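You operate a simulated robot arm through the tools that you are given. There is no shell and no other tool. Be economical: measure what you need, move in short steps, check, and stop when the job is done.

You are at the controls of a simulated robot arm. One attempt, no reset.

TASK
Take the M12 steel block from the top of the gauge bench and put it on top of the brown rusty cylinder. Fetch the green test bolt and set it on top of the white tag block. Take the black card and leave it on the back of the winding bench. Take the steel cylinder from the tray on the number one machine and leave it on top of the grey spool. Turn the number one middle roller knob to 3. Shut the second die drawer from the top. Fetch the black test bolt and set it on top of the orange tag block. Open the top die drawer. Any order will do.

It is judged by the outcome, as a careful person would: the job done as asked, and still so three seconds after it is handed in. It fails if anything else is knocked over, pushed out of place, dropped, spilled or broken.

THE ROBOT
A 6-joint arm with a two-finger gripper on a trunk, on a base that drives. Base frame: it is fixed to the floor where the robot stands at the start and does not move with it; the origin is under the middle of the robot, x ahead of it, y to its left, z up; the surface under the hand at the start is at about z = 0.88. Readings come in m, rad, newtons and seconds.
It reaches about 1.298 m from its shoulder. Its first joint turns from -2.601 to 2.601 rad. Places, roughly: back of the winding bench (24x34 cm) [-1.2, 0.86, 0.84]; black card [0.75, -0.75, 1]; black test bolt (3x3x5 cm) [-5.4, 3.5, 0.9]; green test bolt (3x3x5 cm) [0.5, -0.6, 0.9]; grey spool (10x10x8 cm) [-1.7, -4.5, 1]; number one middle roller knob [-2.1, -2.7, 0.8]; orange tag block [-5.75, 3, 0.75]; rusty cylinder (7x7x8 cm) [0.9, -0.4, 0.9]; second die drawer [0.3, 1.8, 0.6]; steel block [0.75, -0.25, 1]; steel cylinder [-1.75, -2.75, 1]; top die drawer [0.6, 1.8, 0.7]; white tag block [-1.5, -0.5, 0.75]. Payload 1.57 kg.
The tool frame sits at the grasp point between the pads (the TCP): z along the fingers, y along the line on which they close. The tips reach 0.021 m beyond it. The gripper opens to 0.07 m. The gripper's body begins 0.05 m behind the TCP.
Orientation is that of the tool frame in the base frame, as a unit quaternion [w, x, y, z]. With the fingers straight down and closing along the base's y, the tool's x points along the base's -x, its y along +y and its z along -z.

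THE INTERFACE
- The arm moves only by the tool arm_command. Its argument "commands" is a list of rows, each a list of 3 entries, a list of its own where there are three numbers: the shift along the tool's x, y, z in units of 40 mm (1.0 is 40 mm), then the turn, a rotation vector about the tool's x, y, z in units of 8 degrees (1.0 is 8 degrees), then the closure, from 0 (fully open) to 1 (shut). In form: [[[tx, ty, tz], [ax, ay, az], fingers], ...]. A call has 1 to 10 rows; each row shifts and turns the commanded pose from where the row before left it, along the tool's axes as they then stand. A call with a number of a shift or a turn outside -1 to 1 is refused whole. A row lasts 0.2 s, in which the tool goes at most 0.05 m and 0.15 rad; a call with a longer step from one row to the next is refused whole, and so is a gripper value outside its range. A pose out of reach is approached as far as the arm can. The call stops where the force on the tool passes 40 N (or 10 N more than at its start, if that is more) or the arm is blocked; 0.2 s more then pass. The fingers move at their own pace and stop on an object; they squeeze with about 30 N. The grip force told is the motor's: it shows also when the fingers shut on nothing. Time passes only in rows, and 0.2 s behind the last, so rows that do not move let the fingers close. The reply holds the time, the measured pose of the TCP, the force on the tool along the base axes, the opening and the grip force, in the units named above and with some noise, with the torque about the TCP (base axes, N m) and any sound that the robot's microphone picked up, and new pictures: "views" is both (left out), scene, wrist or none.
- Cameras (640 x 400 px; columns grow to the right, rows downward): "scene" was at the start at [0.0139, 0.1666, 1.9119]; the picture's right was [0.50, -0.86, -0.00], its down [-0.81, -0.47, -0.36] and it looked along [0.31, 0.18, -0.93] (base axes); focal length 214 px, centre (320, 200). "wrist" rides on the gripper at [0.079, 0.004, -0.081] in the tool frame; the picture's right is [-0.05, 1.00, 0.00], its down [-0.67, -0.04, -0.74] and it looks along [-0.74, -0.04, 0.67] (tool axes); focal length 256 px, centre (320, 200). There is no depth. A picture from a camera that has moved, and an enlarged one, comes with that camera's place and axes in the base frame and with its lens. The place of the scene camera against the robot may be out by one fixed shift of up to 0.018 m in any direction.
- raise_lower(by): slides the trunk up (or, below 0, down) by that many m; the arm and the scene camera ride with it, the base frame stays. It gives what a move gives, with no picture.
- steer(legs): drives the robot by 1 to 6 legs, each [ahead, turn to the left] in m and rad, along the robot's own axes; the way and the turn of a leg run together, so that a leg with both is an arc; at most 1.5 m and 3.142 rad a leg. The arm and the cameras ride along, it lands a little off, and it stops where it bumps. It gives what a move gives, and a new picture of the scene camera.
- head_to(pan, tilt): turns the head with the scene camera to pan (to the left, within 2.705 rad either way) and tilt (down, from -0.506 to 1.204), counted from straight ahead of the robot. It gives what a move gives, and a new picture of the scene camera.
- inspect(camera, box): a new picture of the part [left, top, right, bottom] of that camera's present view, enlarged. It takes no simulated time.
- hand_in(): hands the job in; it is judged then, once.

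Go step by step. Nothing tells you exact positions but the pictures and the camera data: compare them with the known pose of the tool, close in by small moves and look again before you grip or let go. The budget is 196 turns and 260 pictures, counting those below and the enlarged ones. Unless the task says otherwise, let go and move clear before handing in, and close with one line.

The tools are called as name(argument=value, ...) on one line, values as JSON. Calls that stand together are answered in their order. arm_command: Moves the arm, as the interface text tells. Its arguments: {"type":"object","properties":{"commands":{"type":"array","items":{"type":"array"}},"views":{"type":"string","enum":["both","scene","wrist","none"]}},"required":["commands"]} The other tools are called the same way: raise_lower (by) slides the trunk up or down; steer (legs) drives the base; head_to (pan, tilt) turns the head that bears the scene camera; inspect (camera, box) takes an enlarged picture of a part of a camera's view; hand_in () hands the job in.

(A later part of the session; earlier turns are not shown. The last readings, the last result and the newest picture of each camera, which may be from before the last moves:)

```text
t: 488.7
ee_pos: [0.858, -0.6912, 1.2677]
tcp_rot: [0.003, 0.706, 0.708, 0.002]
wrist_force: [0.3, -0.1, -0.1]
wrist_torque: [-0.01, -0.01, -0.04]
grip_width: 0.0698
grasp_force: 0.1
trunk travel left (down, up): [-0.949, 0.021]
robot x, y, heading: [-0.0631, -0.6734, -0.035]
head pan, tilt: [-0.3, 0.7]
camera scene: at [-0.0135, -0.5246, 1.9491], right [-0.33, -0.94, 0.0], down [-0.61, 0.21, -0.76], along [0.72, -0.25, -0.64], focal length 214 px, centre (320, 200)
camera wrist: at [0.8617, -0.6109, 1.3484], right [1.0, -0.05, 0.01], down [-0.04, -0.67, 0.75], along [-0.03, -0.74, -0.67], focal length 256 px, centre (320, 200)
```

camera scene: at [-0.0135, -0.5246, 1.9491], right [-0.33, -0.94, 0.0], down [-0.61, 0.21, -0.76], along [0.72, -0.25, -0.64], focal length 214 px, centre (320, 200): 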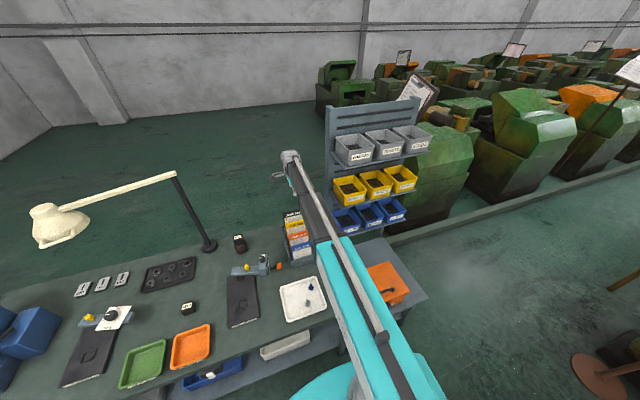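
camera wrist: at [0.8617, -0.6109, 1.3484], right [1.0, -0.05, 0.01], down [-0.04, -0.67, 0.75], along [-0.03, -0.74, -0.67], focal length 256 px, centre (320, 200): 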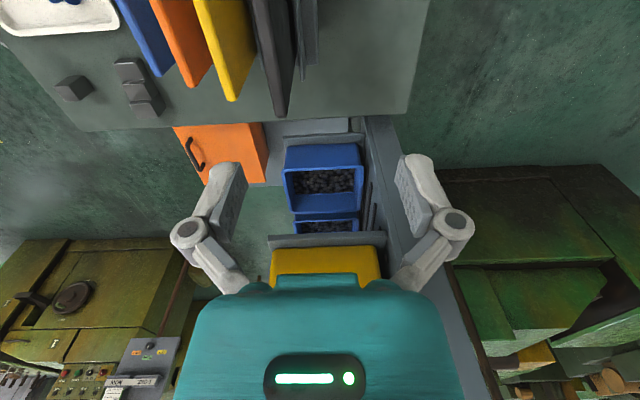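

arm_command(commands=[[[0.63, -0.8, 0], [0, 0, 0], 0.57], [[0, 0, 0], [0, 0, 0], 0.57], [[0, 0, 0], [0, 0, 0], 0.57]], views="none")

raise_lower(by=-0.08)

inspect(camera="wrist", box=[0, 0, 640, 400])

inspect(camera="scene", box=[240, 140, 400, 240])

```text
t: 489.5
ee_pos: [0.825, -0.6661, 1.2686]
tcp_rot: [0.003, 0.705, 0.709, 0.003]
wrist_force: [-0.2, 0.7, 0.6]
wrist_torque: [-0.02, -0.03, 0.02]
grip_width: 0.0302
grasp_force: 0.1
trunk travel left (down, up): [-0.949, 0.021]
robot x, y, heading: [-0.0663, -0.6723, -0.04]
head pan, tilt: [-0.3, 0.7]
```

```text
t: 490.6
ee_pos: [0.8241, -0.6676, 1.189]
tcp_rot: [0.003, 0.706, 0.708, 0.002]
wrist_force: [-0.3, 0.6, 0.1]
wrist_torque: [0.03, 0.01, -0.03]
grip_width: 0.0298
grasp_force: 0.2
trunk travel left (down, up): [-0.869, 0.101]
robot x, y, heading: [-0.0683, -0.6722, -0.037]
head pan, tilt: [-0.3, 0.7]
```

```text
1.00 times, centred on (320, 200) of wrist (not enlarged: the box is as wide or as high as the picture)
camera zoom: at [0.8278, -0.5872, 1.2689], right [1.0, -0.05, 0.01], down [-0.04, -0.67, 0.75], along [-0.03, -0.74, -0.67], focal length 256 px, centre (320, 200)
```

zoom: 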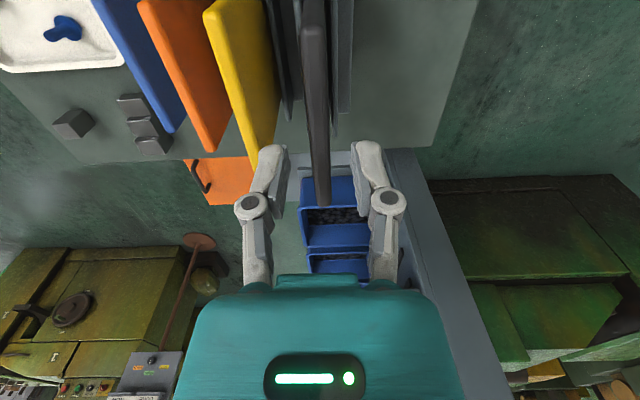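

```text
4.00 times, centred on (320, 190) of scene
camera zoom: at [-0.0145, -0.5245, 1.8692], right [-0.33, -0.94, 0.0], down [-0.61, 0.21, -0.76], along [0.72, -0.25, -0.64], focal length 858 px, centre (320, 240)
```

zoom: 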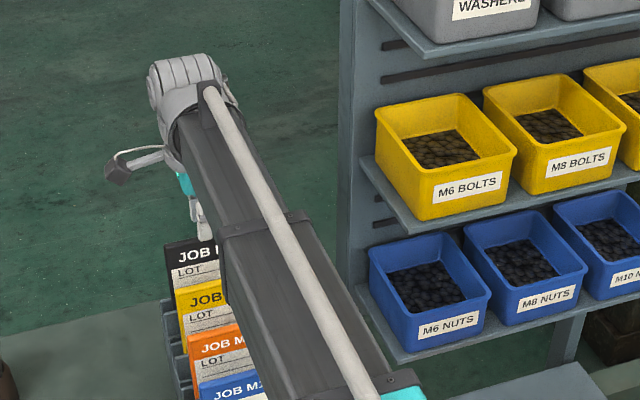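

raise_lower(by=-0.058)

arm_command(commands=[[[0, 0, 0], [0, 0, 0], 1], [[0, 0, 0], [0, 0, 0], 1], [[0, 0, 0], [0, 0, 0], 1]], views="wrist")

```text
t: 491.6
ee_pos: [0.8242, -0.668, 1.1301]
tcp_rot: [0.004, 0.706, 0.708, 0.003]
wrist_force: [-0.1, -0.5, 0.5]
wrist_torque: [0.0, 0.06, -0.01]
grip_width: 0.0302
grasp_force: 0.1
trunk travel left (down, up): [-0.811, 0.159]
robot x, y, heading: [-0.0627, -0.6734, -0.039]
head pan, tilt: [-0.3, 0.7]
```

```text
t: 492.4
ee_pos: [0.8241, -0.6664, 1.1299]
tcp_rot: [0.004, 0.706, 0.708, 0.003]
wrist_force: [0.0, 0.5, 0.1]
wrist_torque: [0.0, -0.01, 0.01]
grip_width: 0.0103
grasp_force: 29.9
trunk travel left (down, up): [-0.811, 0.159]
robot x, y, heading: [-0.0688, -0.6746, -0.035]
head pan, tilt: [-0.3, 0.7]
camera wrist: at [0.8279, -0.5873, 1.2109], right [1.0, -0.05, 0.01], down [-0.04, -0.67, 0.75], along [-0.03, -0.74, -0.67], focal length 256 px, centre (320, 200)
```

wrist: 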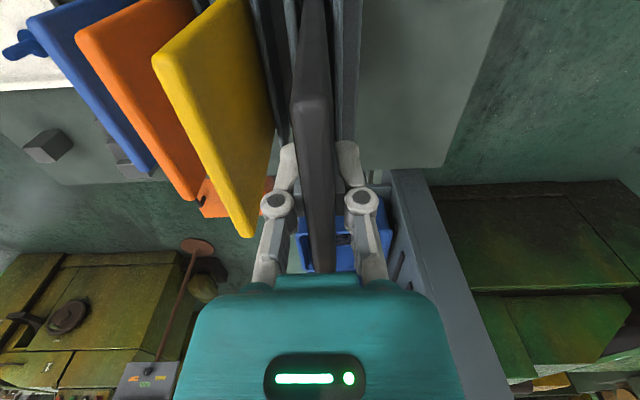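

raise_lower(by=0.157)

inspect(camera="wrist", box=[0, 0, 640, 400])

inspect(camera="scene", box=[240, 160, 400, 260])

```text
t: 494.2
ee_pos: [0.825, -0.6679, 1.2878]
tcp_rot: [0.004, 0.706, 0.708, 0.002]
wrist_force: [-0.8, 0.3, -1.0]
wrist_torque: [-0.02, -0.05, -0.01]
grip_width: 0.0103
grasp_force: 29.9
trunk travel left (down, up): [-0.968, 0.002]
robot x, y, heading: [-0.07, -0.673, -0.038]
head pan, tilt: [-0.3, 0.7]
```

```text
1.00 times, centred on (320, 200) of wrist (not enlarged: the box is as wide or as high as the picture)
camera zoom: at [0.8282, -0.5873, 1.3676], right [1.0, -0.05, 0.01], down [-0.04, -0.67, 0.75], along [-0.03, -0.74, -0.67], focal length 256 px, centre (320, 200)
```

zoom: 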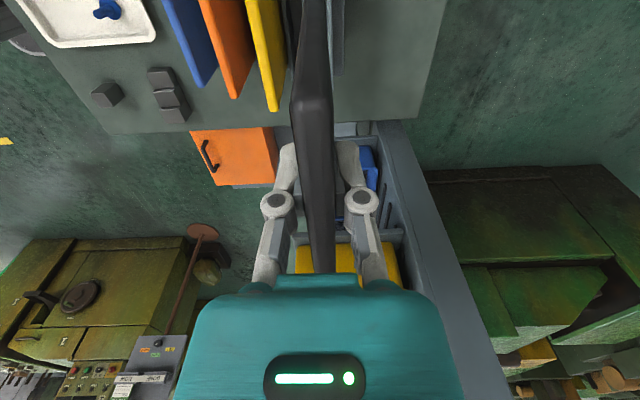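

```text
4.00 times, centred on (320, 210) of scene
camera zoom: at [-0.014, -0.5244, 1.9681], right [-0.33, -0.94, 0.0], down [-0.61, 0.21, -0.76], along [0.72, -0.25, -0.64], focal length 858 px, centre (320, 160)
```

zoom: 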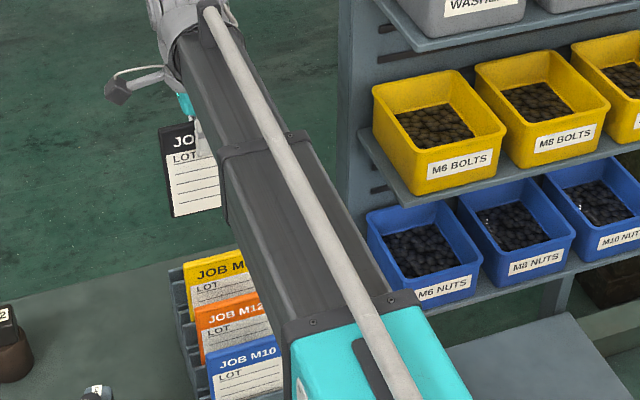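

arm_command(commands=[[[0, -1, 0], [0, 0, 0], 1], [[0, -1, 0], [0, 0, 0], 1], [[0, -1, 0], [0, 0, 0], 1], [[0, -1, 0], [0, 0, 0], 1], [[0, -1, 0], [0, 0, 0], 1], [[0, -1, 0], [0, 0, 0], 1], [[0, -1, 0], [0, 0, 0], 1]], views="none")

steer(legs=[[-0.2, 0], [0, 1.63], [1.5, 0], [0, 1.55]])

head_to(pan=0, tilt=0.8)

```text
t: 495.8
ee_pos: [0.5425, -0.6706, 1.2878]
tcp_rot: [0.004, 0.705, 0.709, 0.002]
wrist_force: [-0.8, -0.4, -1.1]
wrist_torque: [0.03, 0.01, 0.0]
grip_width: 0.0102
grasp_force: 29.5
out of reach, approached as far as the arm can: row 4
trunk travel left (down, up): [-0.968, 0.002]
robot x, y, heading: [-0.068, -0.6752, -0.038]
head pan, tilt: [-0.3, 0.7]
```

```text
t: 517.9
ee_pos: [-0.9031, 0.803, 1.2867]
tcp_rot: [0.002, 0.718, -0.696, -0.004]
wrist_force: [-0.5, -0.3, -1.8]
wrist_torque: [-0.02, 0.02, -0.01]
grip_width: 0.0104
grasp_force: 30.6
trunk travel left (down, up): [-0.968, 0.002]
robot x, y, heading: [-0.2962, 0.8532, 3.117]
head pan, tilt: [-0.3, 0.7]
camera scene: at [-0.3221, 0.7143, 1.9681], right [0.31, 0.95, 0.0], down [0.61, -0.2, -0.76], along [-0.73, 0.24, -0.64], focal length 214 px, centre (320, 200)
```

scene: 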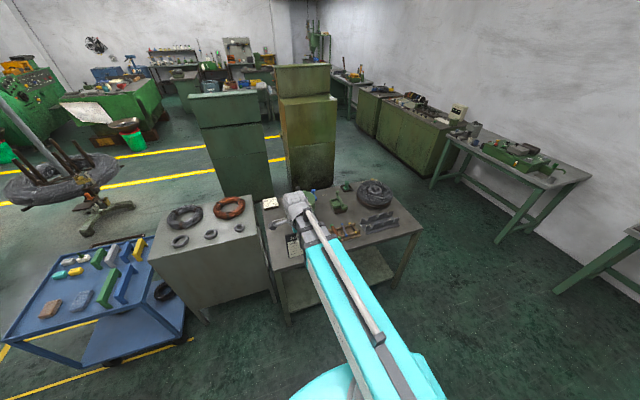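

```text
t: 518.7
ee_pos: [-0.903, 0.8037, 1.2868]
tcp_rot: [0.003, 0.718, -0.696, -0.004]
wrist_force: [1.2, -0.2, -0.8]
wrist_torque: [0.02, 0.01, 0.01]
grip_width: 0.0102
grasp_force: 30.5
trunk travel left (down, up): [-0.968, 0.002]
robot x, y, heading: [-0.2958, 0.8525, 3.125]
head pan, tilt: [0.0, 0.799]
camera scene: at [-0.322, 0.6902, 1.96], right [0.02, 1.0, 0.0], down [0.72, -0.01, -0.7], along [-0.7, 0.01, -0.72], focal length 214 px, centre (320, 200)
```

scene: 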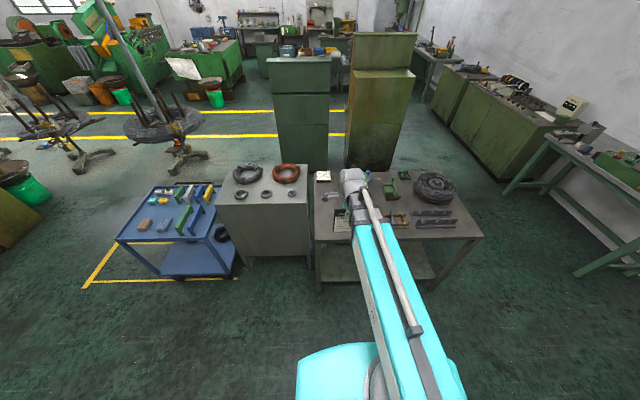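

arm_command(commands=[[[0, 0.95, 0], [0, 0, 0], 1], [[-0.35, 0.95, 0], [0, 0, 0], 1], [[-0.4, 0.95, 0], [0, 0, 0], 1], [[-0.4, 0.95, 0], [0, 0, 0], 1], [[-0.2, 0.9, 0], [0, 0, 0], 1]], views="none")

arm_command(commands=[[[0, 0, 0], [-0.875, 0, 0], 1], [[0, 0, 0], [-0.875, 0, 0], 1], [[0, 0, 0], [-0.875, 0, 0], 1], [[0, 0, 0], [-0.875, 0, 0], 1], [[0, 0, 0], [-0.875, 0, 0], 1], [[0, 0, 0], [-0.875, 0, 0], 1], [[0, 0, 0], [-0.875, 0, 0], 1], [[0, 0, 0], [-0.875, 0, 0], 1], [[0, 0, 0], [-0.875, 0, 0], 1], [[0, 0, 0], [-0.875, 0, 0], 1]])

```text
t: 519.9
ee_pos: [-1.095, 0.85, 1.2857]
tcp_rot: [0.001, 0.718, -0.696, -0.003]
wrist_force: [-0.6, -0.1, -1.4]
wrist_torque: [0.01, -0.02, -0.01]
grip_width: 0.0102
grasp_force: 29.6
trunk travel left (down, up): [-0.968, 0.002]
robot x, y, heading: [-0.2947, 0.8543, 3.121]
head pan, tilt: [0.0, 0.799]
```

```text
t: 522.1
ee_pos: [-1.0927, 0.8509, 1.4123]
tcp_rot: [0.414, 0.587, -0.568, -0.403]
wrist_force: [0.2, -0.4, -1.0]
wrist_torque: [-0.01, -0.04, 0.02]
grip_width: 0.0104
grasp_force: 30.1
out of reach, approached as far as the arm can: row 2, 3, 4, 5, 6, 7, 8, 9, 10
trunk travel left (down, up): [-0.968, 0.002]
robot x, y, heading: [-0.2934, 0.8515, 3.123]
head pan, tilt: [0.0, 0.799]
camera scene: at [-0.3217, 0.6893, 1.9599], right [0.02, 1.0, 0.0], down [0.72, -0.01, -0.7], along [-0.7, 0.01, -0.72], focal length 214 px, centre (320, 200)
camera wrist: at [-1.0152, 0.7743, 1.4418], right [-0.33, 0.04, 0.94], down [0.69, 0.69, 0.22], along [-0.64, 0.73, -0.26], focal length 256 px, centre (320, 200)
```

scene: 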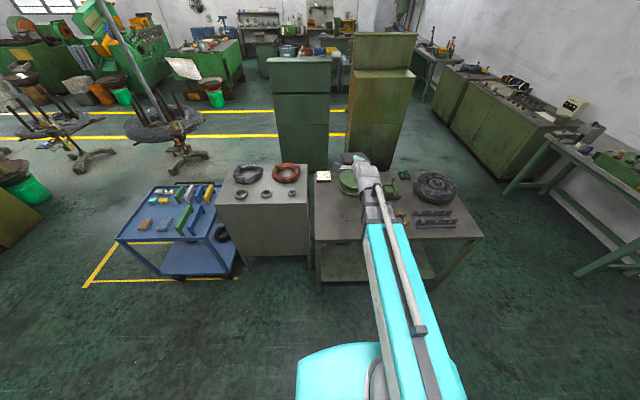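
wrist: 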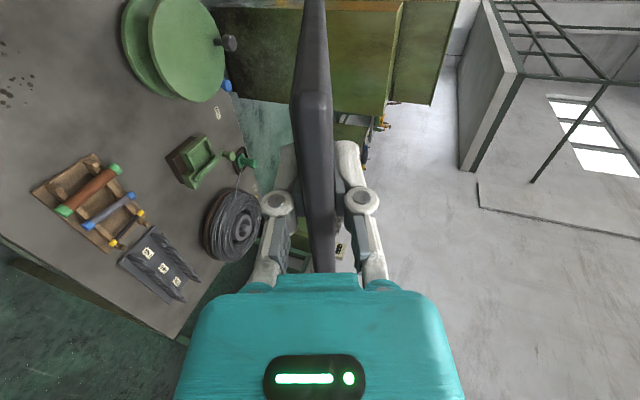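

arm_command(commands=[[[-0.11, 0.2, 0.55], [0, 0, 0], 1], [[-0.11, 0.2, 0.55], [0, 0, 0], 1]], views="none")

raise_lower(by=-0.4)

raise_lower(by=-0.08)

inspect(camera="wrist", box=[0, 0, 640, 400])

head_to(pan=0, tilt=0.6)

```text
t: 522.7
ee_pos: [-1.1429, 0.8586, 1.4115]
tcp_rot: [0.414, 0.587, -0.567, -0.403]
wrist_force: [0.3, 0.2, -1.5]
wrist_torque: [0.0, -0.06, 0.03]
grip_width: 0.0101
grasp_force: 30.5
trunk travel left (down, up): [-0.968, 0.002]
robot x, y, heading: [-0.2942, 0.8521, 3.125]
head pan, tilt: [0.0, 0.799]
```

```text
t: 526.5
ee_pos: [-1.1394, 0.8585, 1.0107]
tcp_rot: [0.414, 0.587, -0.568, -0.402]
wrist_force: [-0.7, 1.1, -0.9]
wrist_torque: [0.03, 0.0, 0.03]
grip_width: 0.0102
grasp_force: 30.2
trunk travel left (down, up): [-0.568, 0.402]
robot x, y, heading: [-0.2936, 0.8515, 3.123]
head pan, tilt: [0.0, 0.799]
```

```text
t: 527.7
ee_pos: [-1.1409, 0.8581, 0.9309]
tcp_rot: [0.415, 0.587, -0.568, -0.402]
wrist_force: [-0.5, 0.3, 0.0]
wrist_torque: [-0.01, -0.05, -0.02]
grip_width: 0.0101
grasp_force: 29.9
trunk travel left (down, up): [-0.488, 0.482]
robot x, y, heading: [-0.2921, 0.8551, 3.126]
head pan, tilt: [0.0, 0.799]
```

```text
1.00 times, centred on (320, 200) of wrist (not enlarged: the box is as wide or as high as the picture)
camera zoom: at [-1.0632, 0.7819, 0.9617], right [-0.34, 0.04, 0.94], down [0.69, 0.69, 0.22], along [-0.64, 0.72, -0.26], focal length 256 px, centre (320, 200)
```

zoom: 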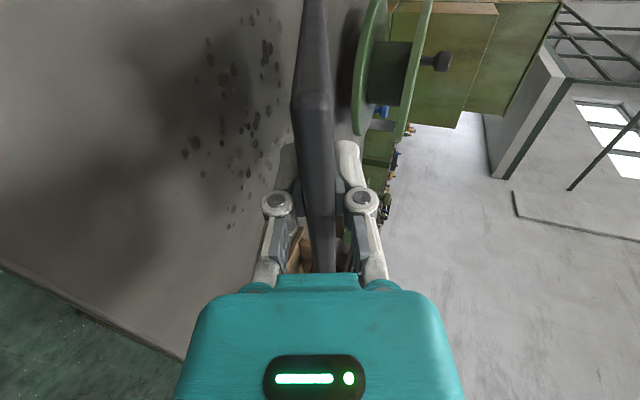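

```text
t: 528.4
ee_pos: [-1.1406, 0.8584, 0.9305]
tcp_rot: [0.414, 0.587, -0.568, -0.403]
wrist_force: [-0.3, 0.4, -1.5]
wrist_torque: [0.0, -0.07, 0.03]
grip_width: 0.0103
grasp_force: 30.1
trunk travel left (down, up): [-0.488, 0.482]
robot x, y, heading: [-0.2949, 0.8542, 3.12]
head pan, tilt: [0.0, 0.6]
camera scene: at [-0.3297, 0.6894, 1.4967], right [0.02, 1.0, 0.0], down [0.57, -0.01, -0.82], along [-0.82, 0.01, -0.57], focal length 214 px, centre (320, 200)
```

scene: 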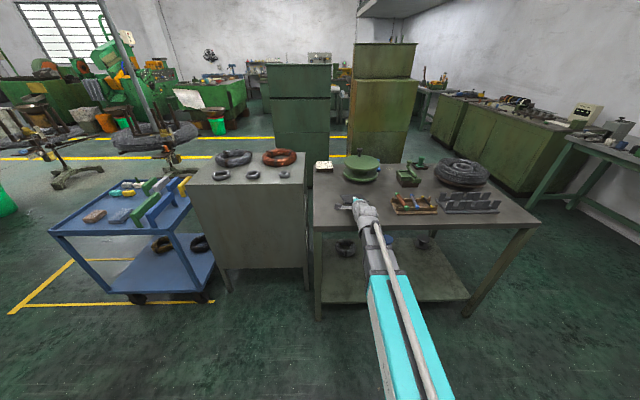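

raise_lower(by=-0.035)

inspect(camera="scene", box=[310, 160, 430, 235])

raise_lower(by=-0.006)

raise_lower(by=-0.006)

```text
t: 529.2
ee_pos: [-1.1411, 0.8578, 0.8962]
tcp_rot: [0.414, 0.587, -0.568, -0.402]
wrist_force: [0.1, -0.7, -0.6]
wrist_torque: [0.0, -0.01, -0.02]
grip_width: 0.0102
grasp_force: 30.5
trunk travel left (down, up): [-0.453, 0.517]
robot x, y, heading: [-0.2937, 0.8531, 3.126]
head pan, tilt: [0.0, 0.6]
```

```text
5.33 times, centred on (370, 198) of scene
camera zoom: at [-0.3297, 0.6894, 1.4617], right [0.02, 1.0, 0.0], down [0.56, -0.01, -0.82], along [-0.82, 0.01, -0.57], focal length 1144 px, centre (53, 213)
```

zoom: 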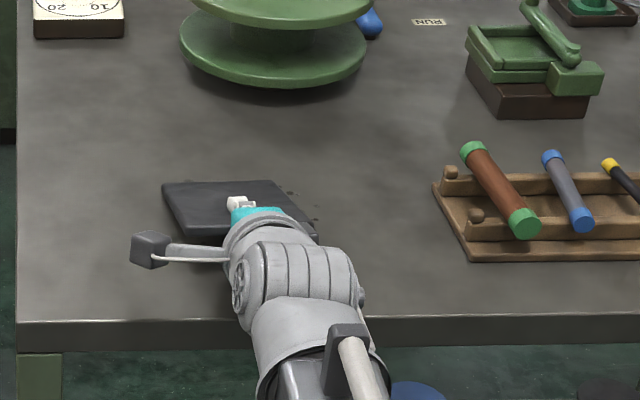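

```text
t: 529.7
ee_pos: [-1.1397, 0.8584, 0.8924]
tcp_rot: [0.415, 0.587, -0.567, -0.403]
wrist_force: [5.0, 0.2, 10.2]
wrist_torque: [-0.05, 1.13, -0.01]
grip_width: 0.0107
grasp_force: 29.9
trunk travel left (down, up): [-0.447, 0.523]
robot x, y, heading: [-0.293, 0.8549, 3.123]
head pan, tilt: [0.0, 0.6]
```

```text
t: 530.3
ee_pos: [-1.1407, 0.8583, 0.8845]
tcp_rot: [0.415, 0.586, -0.568, -0.403]
wrist_force: [3.7, -0.5, 10.3]
wrist_torque: [-0.06, 1.14, 0.0]
grip_width: 0.0127
grasp_force: 30.1
trunk travel left (down, up): [-0.441, 0.529]
robot x, y, heading: [-0.2902, 0.8537, 3.125]
head pan, tilt: [0.0, 0.6]
```

arm_command(commands=[[[0, 0, 0], [0, 0, 0], 0.7], [[0, 0, 0], [0, 0, 0], 0.6], [[0, 0, 0], [0, 0, 0], 0.6]], views="wrist")

raise_lower(by=-0.008)

inspect(camera="wrist", box=[0, 0, 640, 400])

```text
t: 531.1
ee_pos: [-1.1409, 0.8579, 0.8834]
tcp_rot: [0.414, 0.587, -0.568, -0.402]
wrist_force: [-1.1, -0.1, 0.0]
wrist_torque: [0.01, -0.01, 0.0]
grip_width: 0.0284
grasp_force: 0.2
trunk travel left (down, up): [-0.441, 0.529]
robot x, y, heading: [-0.2948, 0.8515, 3.125]
head pan, tilt: [0.0, 0.6]
camera wrist: at [-1.0632, 0.7819, 0.9147], right [-0.34, 0.04, 0.94], down [0.69, 0.69, 0.22], along [-0.64, 0.72, -0.26], focal length 256 px, centre (320, 200)
```

wrist: 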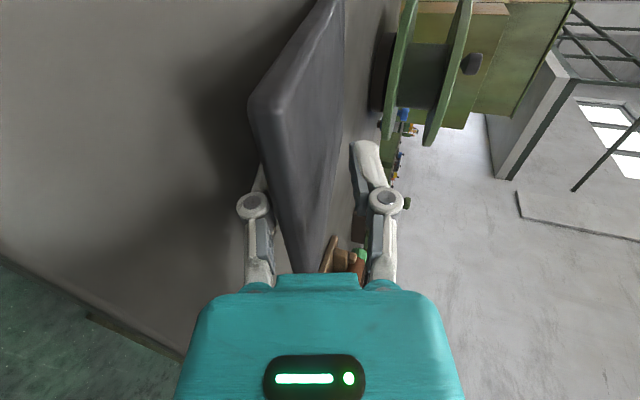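

```text
t: 531.7
ee_pos: [-1.1414, 0.8582, 0.8756]
tcp_rot: [0.414, 0.587, -0.568, -0.402]
wrist_force: [1.1, 0.4, 1.6]
wrist_torque: [-0.06, 0.01, 0.01]
grip_width: 0.0286
grasp_force: 0.1
trunk travel left (down, up): [-0.433, 0.537]
robot x, y, heading: [-0.2956, 0.8537, 3.124]
head pan, tilt: [0.0, 0.6]
```

```text
1.00 times, centred on (320, 200) of wrist (not enlarged: the box is as wide or as high as the picture)
camera zoom: at [-1.0631, 0.7819, 0.9068], right [-0.33, 0.04, 0.94], down [0.69, 0.69, 0.22], along [-0.64, 0.72, -0.26], focal length 256 px, centre (320, 200)
```

zoom: 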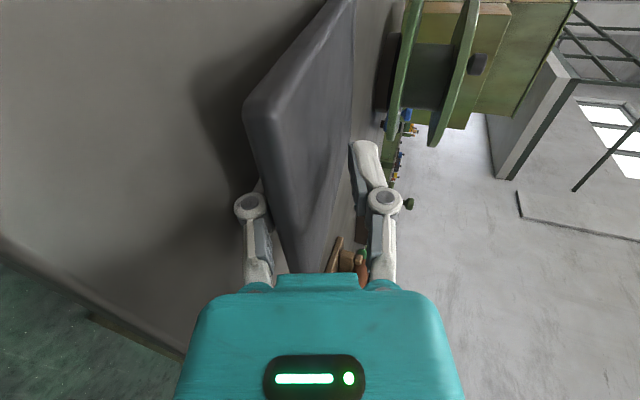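

arm_command(commands=[[[0, -0.17, -0.47], [0, 0, 0], 0.6], [[0, -0.17, -0.47], [0, 0, 0], 0.6], [[0, -0.17, -0.47], [0, 0, 0], 0.6], [[0, -0.17, -0.47], [0, 0, 0], 0.6], [[0, -0.17, -0.47], [0, 0, 0], 0.6]], views="wrist")

inspect(camera="scene", box=[290, 140, 450, 240])

```text
t: 532.9
ee_pos: [-1.0414, 0.8611, 0.8755]
tcp_rot: [0.414, 0.587, -0.568, -0.401]
wrist_force: [-0.2, 0.1, 0.1]
wrist_torque: [0.0, 0.01, -0.02]
grip_width: 0.0286
grasp_force: 0.4
trunk travel left (down, up): [-0.433, 0.537]
robot x, y, heading: [-0.294, 0.8566, 3.124]
head pan, tilt: [0.0, 0.6]
camera wrist: at [-0.9631, 0.7848, 0.9064], right [-0.34, 0.04, 0.94], down [0.69, 0.69, 0.22], along [-0.64, 0.72, -0.26], focal length 256 px, centre (320, 200)
```

wrist: 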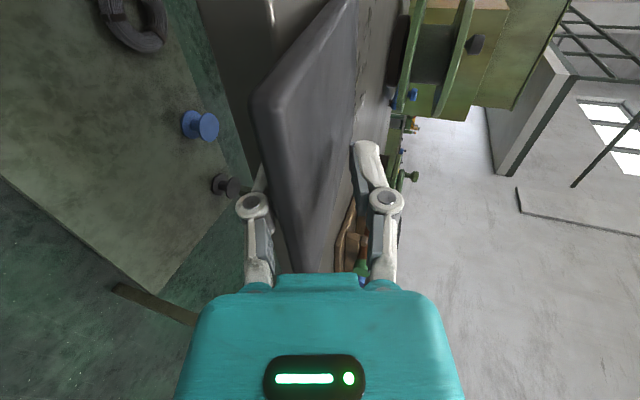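

```text
4.00 times, centred on (370, 190) of scene
camera zoom: at [-0.3297, 0.6894, 1.4418], right [0.02, 1.0, 0.0], down [0.56, -0.01, -0.82], along [-0.82, 0.01, -0.57], focal length 858 px, centre (120, 240)
```

zoom: 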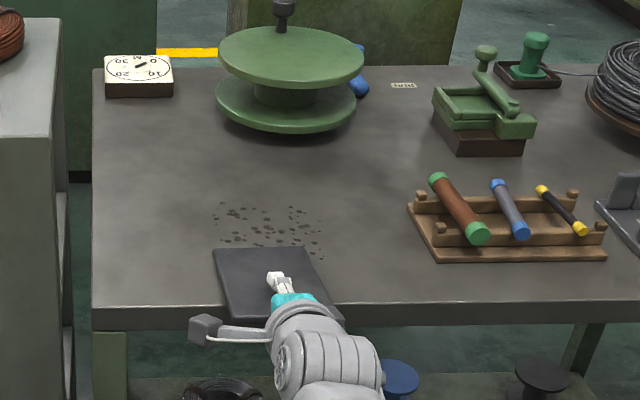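

arm_command(commands=[[[0, 0, 0], [0, 0, 0], 1], [[0, 0, 0], [0, 0, 0], 1], [[0, 0, 0], [0, 0, 0], 1]], views="none")

raise_lower(by=0.12)

arm_command(commands=[[[0, 0.34, 0.94], [0, 0, 0], 1], [[0, 0.34, 0.94], [0, 0, 0], 1], [[0, 0.34, 0.94], [0, 0, 0], 1], [[0, 0.2, 0.5], [0, 0, 0], 1], [[0, 0, 0], [0.8, 0, 0], 1], [[0, 0, 0], [0.8, 0, 0], 1], [[0, 0, 0], [0.8, 0, 0], 1], [[0, 0, 0], [0.8, 0, 0], 1]], views="wrist")

inspect(camera="scene", box=[290, 140, 450, 240])

```text
t: 533.7
ee_pos: [-1.0407, 0.8614, 0.8765]
tcp_rot: [0.413, 0.586, -0.569, -0.402]
wrist_force: [-3.8, 0.9, 8.1]
wrist_torque: [-0.09, 1.14, -0.09]
grip_width: 0.0156
grasp_force: 29.2
trunk travel left (down, up): [-0.433, 0.537]
robot x, y, heading: [-0.2954, 0.8537, 3.123]
head pan, tilt: [0.0, 0.6]
```

```text
t: 535.2
ee_pos: [-1.0424, 0.8617, 0.9966]
tcp_rot: [0.413, 0.587, -0.569, -0.402]
wrist_force: [0.1, 0.2, -1.5]
wrist_torque: [0.0, -0.04, -0.01]
grip_width: 0.0102
grasp_force: 30.0
trunk travel left (down, up): [-0.553, 0.417]
robot x, y, heading: [-0.2931, 0.8522, 3.125]
head pan, tilt: [0.0, 0.6]
```

```text
t: 537.0
ee_pos: [-1.1814, 0.8556, 0.9272]
tcp_rot: [0.274, 0.663, -0.643, -0.267]
wrist_force: [6.3, 1.4, 17.4]
wrist_torque: [-0.08, 1.25, 0.03]
grip_width: 0.0148
grasp_force: 30.1
out of reach, approached as far as the arm can: row 5, 6, 7, 8
trunk travel left (down, up): [-0.553, 0.417]
robot x, y, heading: [-0.2927, 0.8543, 3.127]
head pan, tilt: [0.0, 0.6]
camera wrist: at [-1.1246, 0.7791, 0.9883], right [-0.71, 0.03, 0.71], down [0.53, 0.68, 0.5], along [-0.47, 0.73, -0.5], focal length 256 px, centre (320, 200)
```

wrist: 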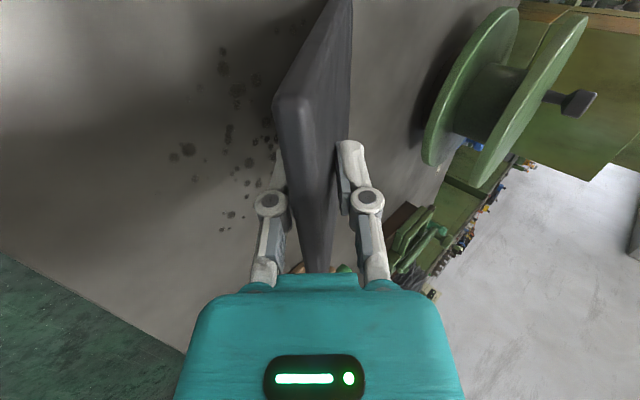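

```text
4.00 times, centred on (370, 190) of scene
camera zoom: at [-0.3269, 0.6894, 1.5623], right [0.02, 1.0, 0.0], down [0.56, -0.01, -0.83], along [-0.83, 0.01, -0.56], focal length 858 px, centre (120, 240)
```

zoom: 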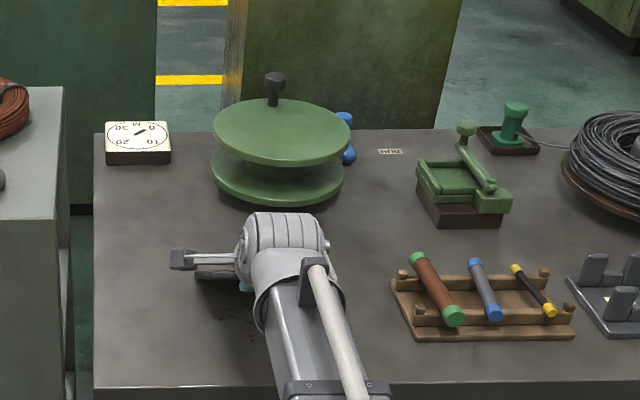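

raise_lower(by=0.004)

arm_command(commands=[[[0, 0, 0], [0, 0, 0], 0.75], [[0, 0, 0], [0, 0, 0], 0.6], [[0, 0, 0], [0, 0, 0], 0.5]], views="wrist")

```text
t: 537.5
ee_pos: [-1.1843, 0.8557, 0.931]
tcp_rot: [0.273, 0.664, -0.643, -0.266]
wrist_force: [-3.6, -0.6, 9.2]
wrist_torque: [-0.02, 1.21, -0.04]
grip_width: 0.0137
grasp_force: 30.2
trunk travel left (down, up): [-0.557, 0.413]
robot x, y, heading: [-0.291, 0.8545, 3.122]
head pan, tilt: [0.0, 0.6]
```

```text
t: 538.3
ee_pos: [-1.1828, 0.8562, 0.93]
tcp_rot: [0.273, 0.665, -0.643, -0.266]
wrist_force: [0.8, -0.3, -0.8]
wrist_torque: [0.0, 0.02, 0.02]
grip_width: 0.0349
grasp_force: 0.2
trunk travel left (down, up): [-0.557, 0.413]
robot x, y, heading: [-0.295, 0.8541, 3.125]
head pan, tilt: [0.0, 0.6]
camera wrist: at [-1.1264, 0.779, 0.9902], right [-0.71, 0.03, 0.7], down [0.53, 0.68, 0.5], along [-0.46, 0.73, -0.5], focal length 256 px, centre (320, 200)
```

wrist: 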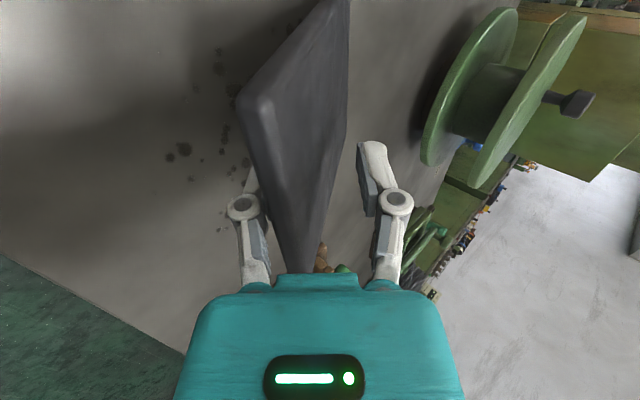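

arm_command(commands=[[[0, -0.18, -0.18], [0, 0, 0], 0.5], [[0, -0.18, -0.18], [0, 0, 0], 0.5]], views="none")

raise_lower(by=0.015)

arm_command(commands=[[[0, -0.18, -0.18], [0, 0, 0], 0.5], [[0, -0.18, -0.18], [0, 0, 0], 0.5]], views="wrist")

```text
t: 538.9
ee_pos: [-1.1616, 0.857, 0.9299]
tcp_rot: [0.273, 0.665, -0.643, -0.265]
wrist_force: [-0.6, 0.2, 0.4]
wrist_torque: [0.02, 0.02, -0.01]
grip_width: 0.0353
grasp_force: 0.4
trunk travel left (down, up): [-0.557, 0.413]
robot x, y, heading: [-0.2976, 0.8526, 3.122]
head pan, tilt: [0.0, 0.6]
```

```text
t: 539.5
ee_pos: [-1.1631, 0.857, 0.9449]
tcp_rot: [0.274, 0.664, -0.643, -0.266]
wrist_force: [-0.1, 0.4, -0.4]
wrist_torque: [-0.05, 0.02, -0.02]
grip_width: 0.0352
grasp_force: 0.0
trunk travel left (down, up): [-0.572, 0.398]
robot x, y, heading: [-0.2967, 0.8546, 3.128]
head pan, tilt: [0.0, 0.6]
```

```text
t: 540.1
ee_pos: [-1.1434, 0.8571, 0.9462]
tcp_rot: [0.273, 0.664, -0.643, -0.266]
wrist_force: [-1.1, -0.9, 0.7]
wrist_torque: [0.02, -0.05, 0.01]
grip_width: 0.0348
grasp_force: 0.0
trunk travel left (down, up): [-0.572, 0.398]
robot x, y, heading: [-0.2938, 0.8502, 3.122]
head pan, tilt: [0.0, 0.6]
camera wrist: at [-1.0859, 0.7804, 1.0054], right [-0.71, 0.03, 0.7], down [0.53, 0.68, 0.5], along [-0.47, 0.73, -0.5], focal length 256 px, centre (320, 200)
```

wrist: 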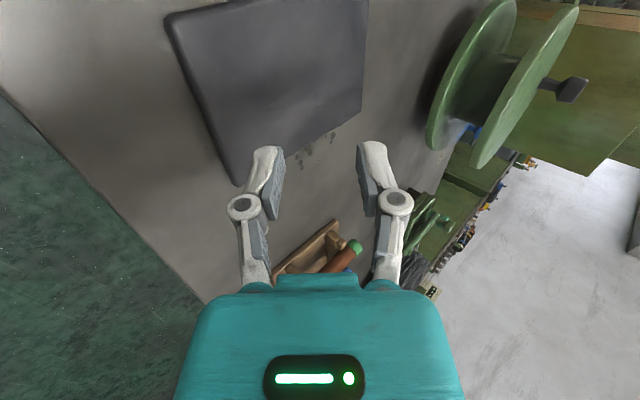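

The card has dropped flat onto the bench. I'll raise clear and check where it lies.

raise_lower(by=0.39)

arm_command(commands=[[[0, -0.7, -0.7], [0, 0, 0], 0], [[0, -0.7, -0.7], [0, 0, 0], 0], [[0, 0, 0], [0.9, 0, 0], 0], [[0, 0, 0], [0.9, 0, 0], 0], [[0, 0, 0], [0.9, 0, 0], 0], [[0, 0, 0], [0.9, 0, 0], 0], [[0, 0, 0], [0.9, 0, 0], 0], [[0, 0, 0], [0.9, 0, 0], 0]], views="both")

inspect(camera="scene", box=[300, 180, 440, 268])

```text
t: 543.9
ee_pos: [-1.1429, 0.8568, 1.3363]
tcp_rot: [0.273, 0.664, -0.643, -0.265]
wrist_force: [-0.1, 0.4, -0.6]
wrist_torque: [0.01, 0.0, 0.01]
grip_width: 0.035
grasp_force: 0.0
trunk travel left (down, up): [-0.962, 0.008]
robot x, y, heading: [-0.2959, 0.8527, 3.125]
head pan, tilt: [0.0, 0.6]
```

```text
t: 545.7
ee_pos: [-1.0634, 0.8597, 1.2812]
tcp_rot: [0.009, 0.718, -0.696, -0.01]
wrist_force: [-0.2, -0.2, 0.0]
wrist_torque: [-0.04, -0.02, 0.05]
grip_width: 0.07
grasp_force: 0.1
out of reach, approached as far as the arm can: row 3, 4, 5, 6, 7
trunk travel left (down, up): [-0.962, 0.008]
robot x, y, heading: [-0.2959, 0.8556, 3.126]
head pan, tilt: [0.0, 0.6]
camera scene: at [-0.3303, 0.6894, 1.9708], right [0.02, 1.0, 0.0], down [0.57, -0.01, -0.82], along [-0.82, 0.01, -0.57], focal length 214 px, centre (320, 200)
camera wrist: at [-1.0639, 0.7804, 1.3617], right [-1.0, 0.02, 0.03], down [0.03, 0.67, 0.74], along [0.0, 0.75, -0.67], focal length 256 px, centre (320, 200)
```

scene: 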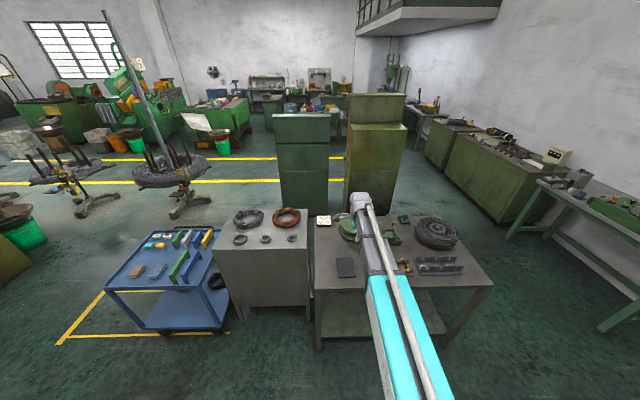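
wrist: 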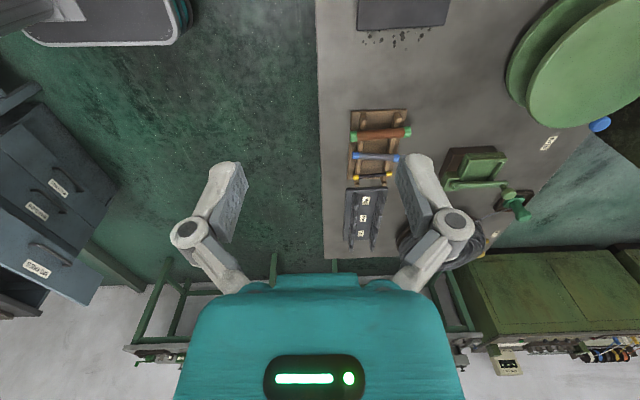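

```text
4.55 times, centred on (370, 224) of scene
camera zoom: at [-0.3303, 0.6894, 1.9708], right [0.02, 1.0, 0.0], down [0.57, -0.01, -0.82], along [-0.82, 0.01, -0.57], focal length 975 px, centre (93, 91)
```

zoom: 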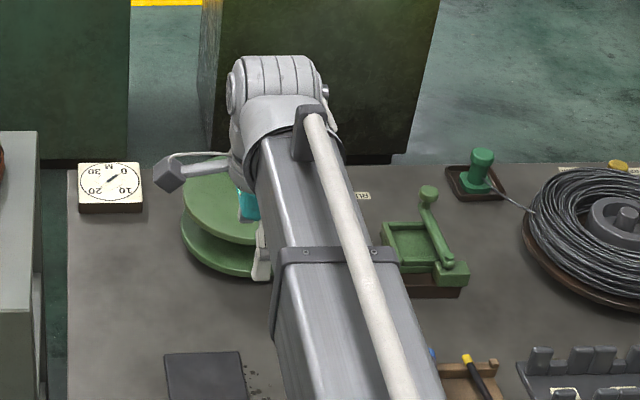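

steer(legs=[[0, 1.392], [1.5, 0], [0.595, 0], [0, -1.002], [1.49, 0], [0, 1.196]])

head_to(pan=0, tilt=0.8)

inspect(camera="scene", box=[260, 130, 420, 230])

inspect(camera="wrist", box=[0, 0, 640, 400])

```text
t: 580.5
ee_pos: [-2.0576, -2.5337, 1.2817]
tcp_rot: [0.014, 0.999, 0.031, 0.0]
wrist_force: [-0.7, -0.1, -0.3]
wrist_torque: [-0.05, 0.0, -0.01]
grip_width: 0.0701
grasp_force: 0.0
trunk travel left (down, up): [-0.962, 0.008]
robot x, y, heading: [-2.1055, -1.7658, -1.567]
head pan, tilt: [0.0, 0.6]
camera scene: at [-1.9287, -1.8019, 1.9708], right [-1.0, 0.0, 0.0], down [0.0, 0.57, -0.82], along [0.0, -0.82, -0.57], focal length 214 px, centre (320, 200)
```

scene: 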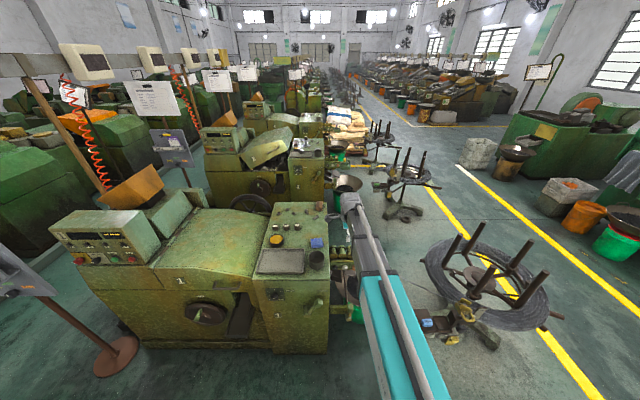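

```text
t: 581.3
ee_pos: [-2.0597, -2.5329, 1.2798]
tcp_rot: [0.014, 0.999, 0.03, 0.001]
wrist_force: [-0.1, 0.3, -0.5]
wrist_torque: [0.01, -0.03, 0.04]
grip_width: 0.0699
grasp_force: 0.0
trunk travel left (down, up): [-0.962, 0.008]
robot x, y, heading: [-2.1102, -1.7644, -1.567]
head pan, tilt: [0.0, 0.799]
camera scene: at [-1.9308, -1.794, 1.9541], right [-1.0, 0.0, 0.0], down [0.0, 0.72, -0.7], along [0.0, -0.7, -0.72], focal length 214 px, centre (320, 200)
```

scene: 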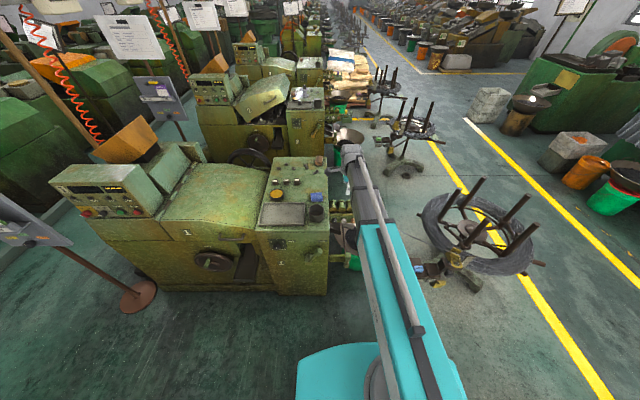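

```text
4.00 times, centred on (340, 180) of scene
camera zoom: at [-1.9308, -1.794, 1.9541], right [-1.0, 0.0, 0.0], down [0.0, 0.72, -0.7], along [0.0, -0.7, -0.72], focal length 858 px, centre (240, 280)
```

zoom: 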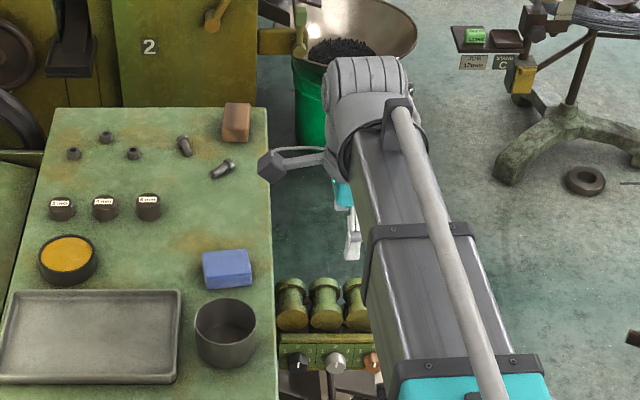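

```text
1.00 times, centred on (320, 200) of wrist (not enlarged: the box is as wide or as high as the picture)
camera zoom: at [-1.9804, -2.5301, 1.3621], right [0.01, -1.0, 0.03], down [-0.67, 0.02, 0.74], along [-0.74, -0.02, -0.67], focal length 256 px, centre (320, 200)
```

zoom: 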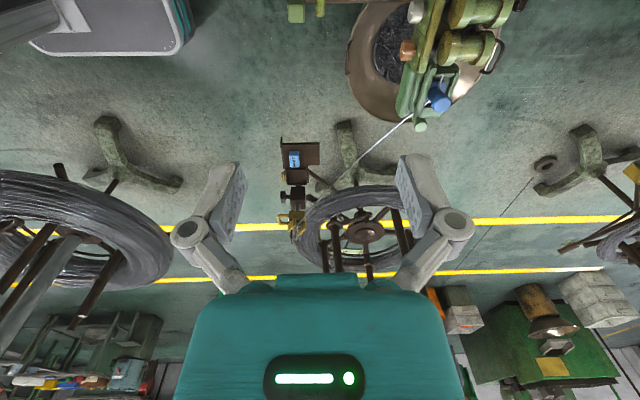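

arm_command(commands=[[[1, 0, 0], [0, 0, 0], 0], [[1, 0, 0], [0, 0, 0], 0], [[1, 0, 0], [0, 0, 0], 0]], views="none")

inspect(camera="wrist", box=[240, 0, 480, 150])

inspect(camera="scene", box=[290, 190, 370, 240])

```text
t: 582.1
ee_pos: [-1.9369, -2.5273, 1.2802]
tcp_rot: [0.014, 0.999, 0.031, 0.0]
wrist_force: [-0.2, -0.6, 0.5]
wrist_torque: [0.01, 0.02, -0.03]
grip_width: 0.07
grasp_force: 0.1
trunk travel left (down, up): [-0.962, 0.008]
robot x, y, heading: [-2.1116, -1.7668, -1.567]
head pan, tilt: [0.0, 0.799]
```

```text
2.67 times, centred on (360, 75) of wrist
camera zoom: at [-1.8574, -2.5228, 1.3619], right [0.01, -1.0, 0.03], down [-0.67, 0.02, 0.74], along [-0.74, -0.02, -0.67], focal length 683 px, centre (213, 533)
```

zoom: 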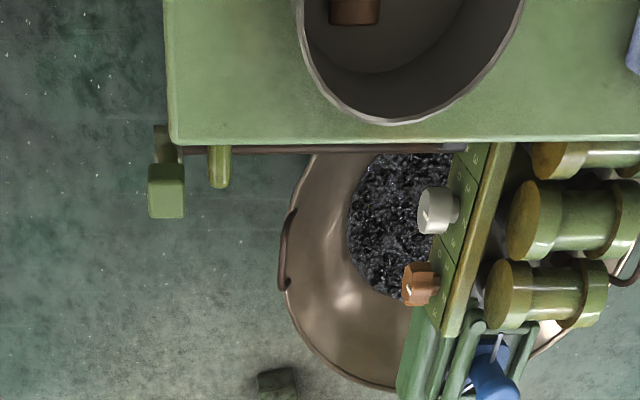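

```text
8.00 times, centred on (330, 215) of scene
camera zoom: at [-1.9281, -1.7939, 1.9538], right [-1.0, 0.0, 0.0], down [0.0, 0.72, -0.7], along [0.0, -0.7, -0.72], focal length 1716 px, centre (240, 80)
```

zoom: 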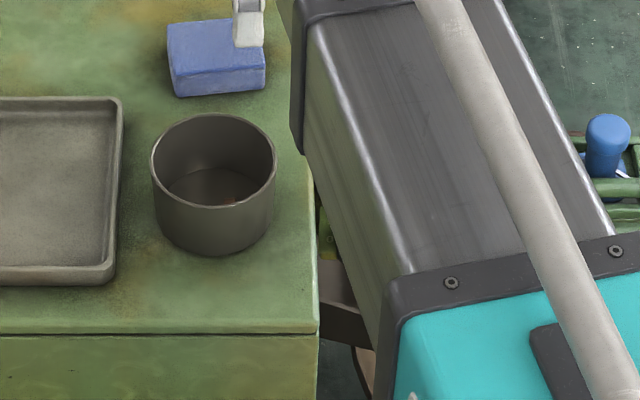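

steer(legs=[[-0.15, 0]])

arm_command(commands=[[[-1, 0, 0], [0, 0, 0.44], 0], [[-1, 0, 0], [0, 0, 0], 0], [[-1, 0, 0], [0, 0, 0], 0], [[-0.9, 0, 0], [0, 0, 0], 0]], views="none")

arm_command(commands=[[[0, 0, 0], [-0.9375, 0, 0], 0], [[0, 0, 0], [-0.9375, 0, 0], 0], [[0, 0, 0], [-0.9375, 0, 0], 0], [[0, 0, 0], [-0.9375, 0, 0], 0], [[0, 0, 0], [-0.9375, 0, 0], 0], [[0, 0, 0], [-0.9375, 0, 0], 0], [[0, 0, 0], [-0.9375, 0, 0], 0], [[0, 0, 0], [-0.9375, 0, 0], 0], [[0, 0, 0], [-0.9375, 0, 0], 0], [[0, 0, 0], [-0.9375, 0, 0], 0]], views="none")

arm_command(commands=[[[0, 0, 0], [-0.9375, 0, 0], 0], [[0, 0, 0], [-0.9375, 0, 0], 0], [[0, 0, 0], [0, 0, 0.9375], 0], [[0, 0, 0], [0, 0, 0.9375], 0], [[0, 0, 0], [0, 0, 0.9375], 0], [[0, 0, 0], [0, 0, 0.9375], 0], [[0, 0, 0], [0, 0, 0.9375], 0], [[0, 0, 0], [0, 0, 0.9375], 0]], views="none")

arm_command(commands=[[[0, 0, 0], [0, 0, 0.9375], 0], [[0, 0, 0], [0, 0, 0.9375], 0], [[0, 0, 0], [0, 0, 0.9375], 0], [[0, 0, 0], [0, 0, 0.9375], 0], [[0, 0, 0], [0, 0, 0.9375], 0], [[0, 0, 0], [0, 0, 0.9375], 0]], views="wrist")

```text
t: 583.6
ee_pos: [-1.9402, -2.3749, 1.2809]
tcp_rot: [0.015, 0.999, 0.03, -0.001]
wrist_force: [0.7, 0.6, 0.5]
wrist_torque: [0.01, 0.0, 0.01]
grip_width: 0.0698
grasp_force: 0.0
trunk travel left (down, up): [-0.962, 0.008]
robot x, y, heading: [-2.1106, -1.61, -1.565]
head pan, tilt: [0.0, 0.799]
camera scene: at [-1.9296, -1.6411, 1.954], right [-1.0, 0.0, 0.0], down [0.0, 0.72, -0.7], along [0.0, -0.7, -0.72], focal length 214 px, centre (320, 200)
```

scene: 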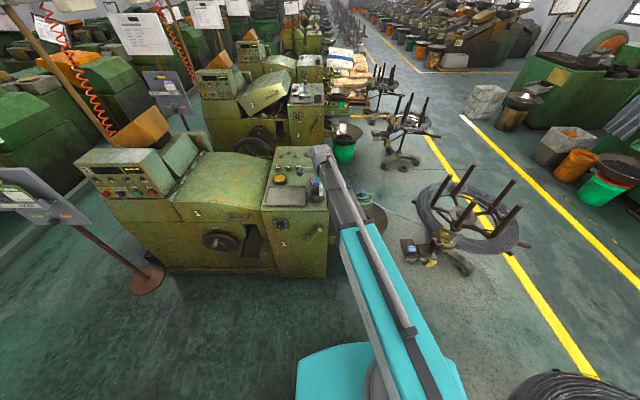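

```text
t: 584.6
ee_pos: [-2.0967, -2.3784, 1.2812]
tcp_rot: [0.014, 1.0, 0.0, 0.0]
wrist_force: [0.0, 0.6, 0.1]
wrist_torque: [0.0, -0.03, 0.02]
grip_width: 0.0698
grasp_force: 0.1
trunk travel left (down, up): [-0.962, 0.008]
robot x, y, heading: [-2.1098, -1.6123, -1.569]
head pan, tilt: [0.0, 0.799]
```

```text
t: 586.8
ee_pos: [-2.0941, -2.3768, 1.4242]
tcp_rot: [0.619, 0.785, -0.001, 0.0]
wrist_force: [-0.1, -0.1, 0.5]
wrist_torque: [0.02, 0.02, 0.02]
grip_width: 0.0699
grasp_force: 0.1
out of reach, approached as far as the arm can: row 2, 3, 4, 5, 6, 7, 8, 9, 10
trunk travel left (down, up): [-0.962, 0.008]
robot x, y, heading: [-2.1107, -1.6137, -1.567]
head pan, tilt: [0.0, 0.799]
```

```text
t: 588.6
ee_pos: [-2.0933, -2.3782, 1.4581]
tcp_rot: [0.635, 0.671, -0.272, 0.27]
wrist_force: [0.0, -0.1, 0.3]
wrist_torque: [0.05, 0.03, -0.03]
grip_width: 0.0698
grasp_force: 0.1
out of reach, approached as far as the arm can: row 1, 2
trunk travel left (down, up): [-0.962, 0.008]
robot x, y, heading: [-2.1115, -1.6108, -1.567]
head pan, tilt: [0.0, 0.799]
```

```text
t: 590.0
ee_pos: [-2.0941, -2.3787, 1.4583]
tcp_rot: [0.481, 0.517, -0.506, 0.495]
wrist_force: [0.4, -0.3, 0.6]
wrist_torque: [0.02, -0.01, 0.0]
grip_width: 0.0699
grasp_force: 0.0
trunk travel left (down, up): [-0.962, 0.008]
robot x, y, heading: [-2.1106, -1.6142, -1.565]
head pan, tilt: [0.0, 0.799]
camera wrist: at [-2.1016, -2.2997, 1.5412], right [-1.0, -0.02, -0.06], down [0.02, 0.78, -0.63], along [0.06, -0.63, -0.77], focal length 256 px, centre (320, 200)
```

wrist: 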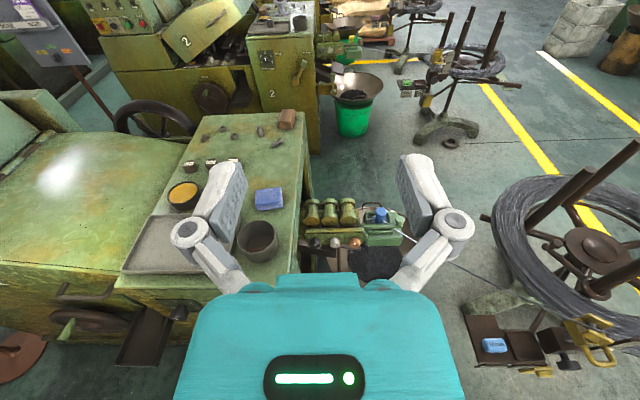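

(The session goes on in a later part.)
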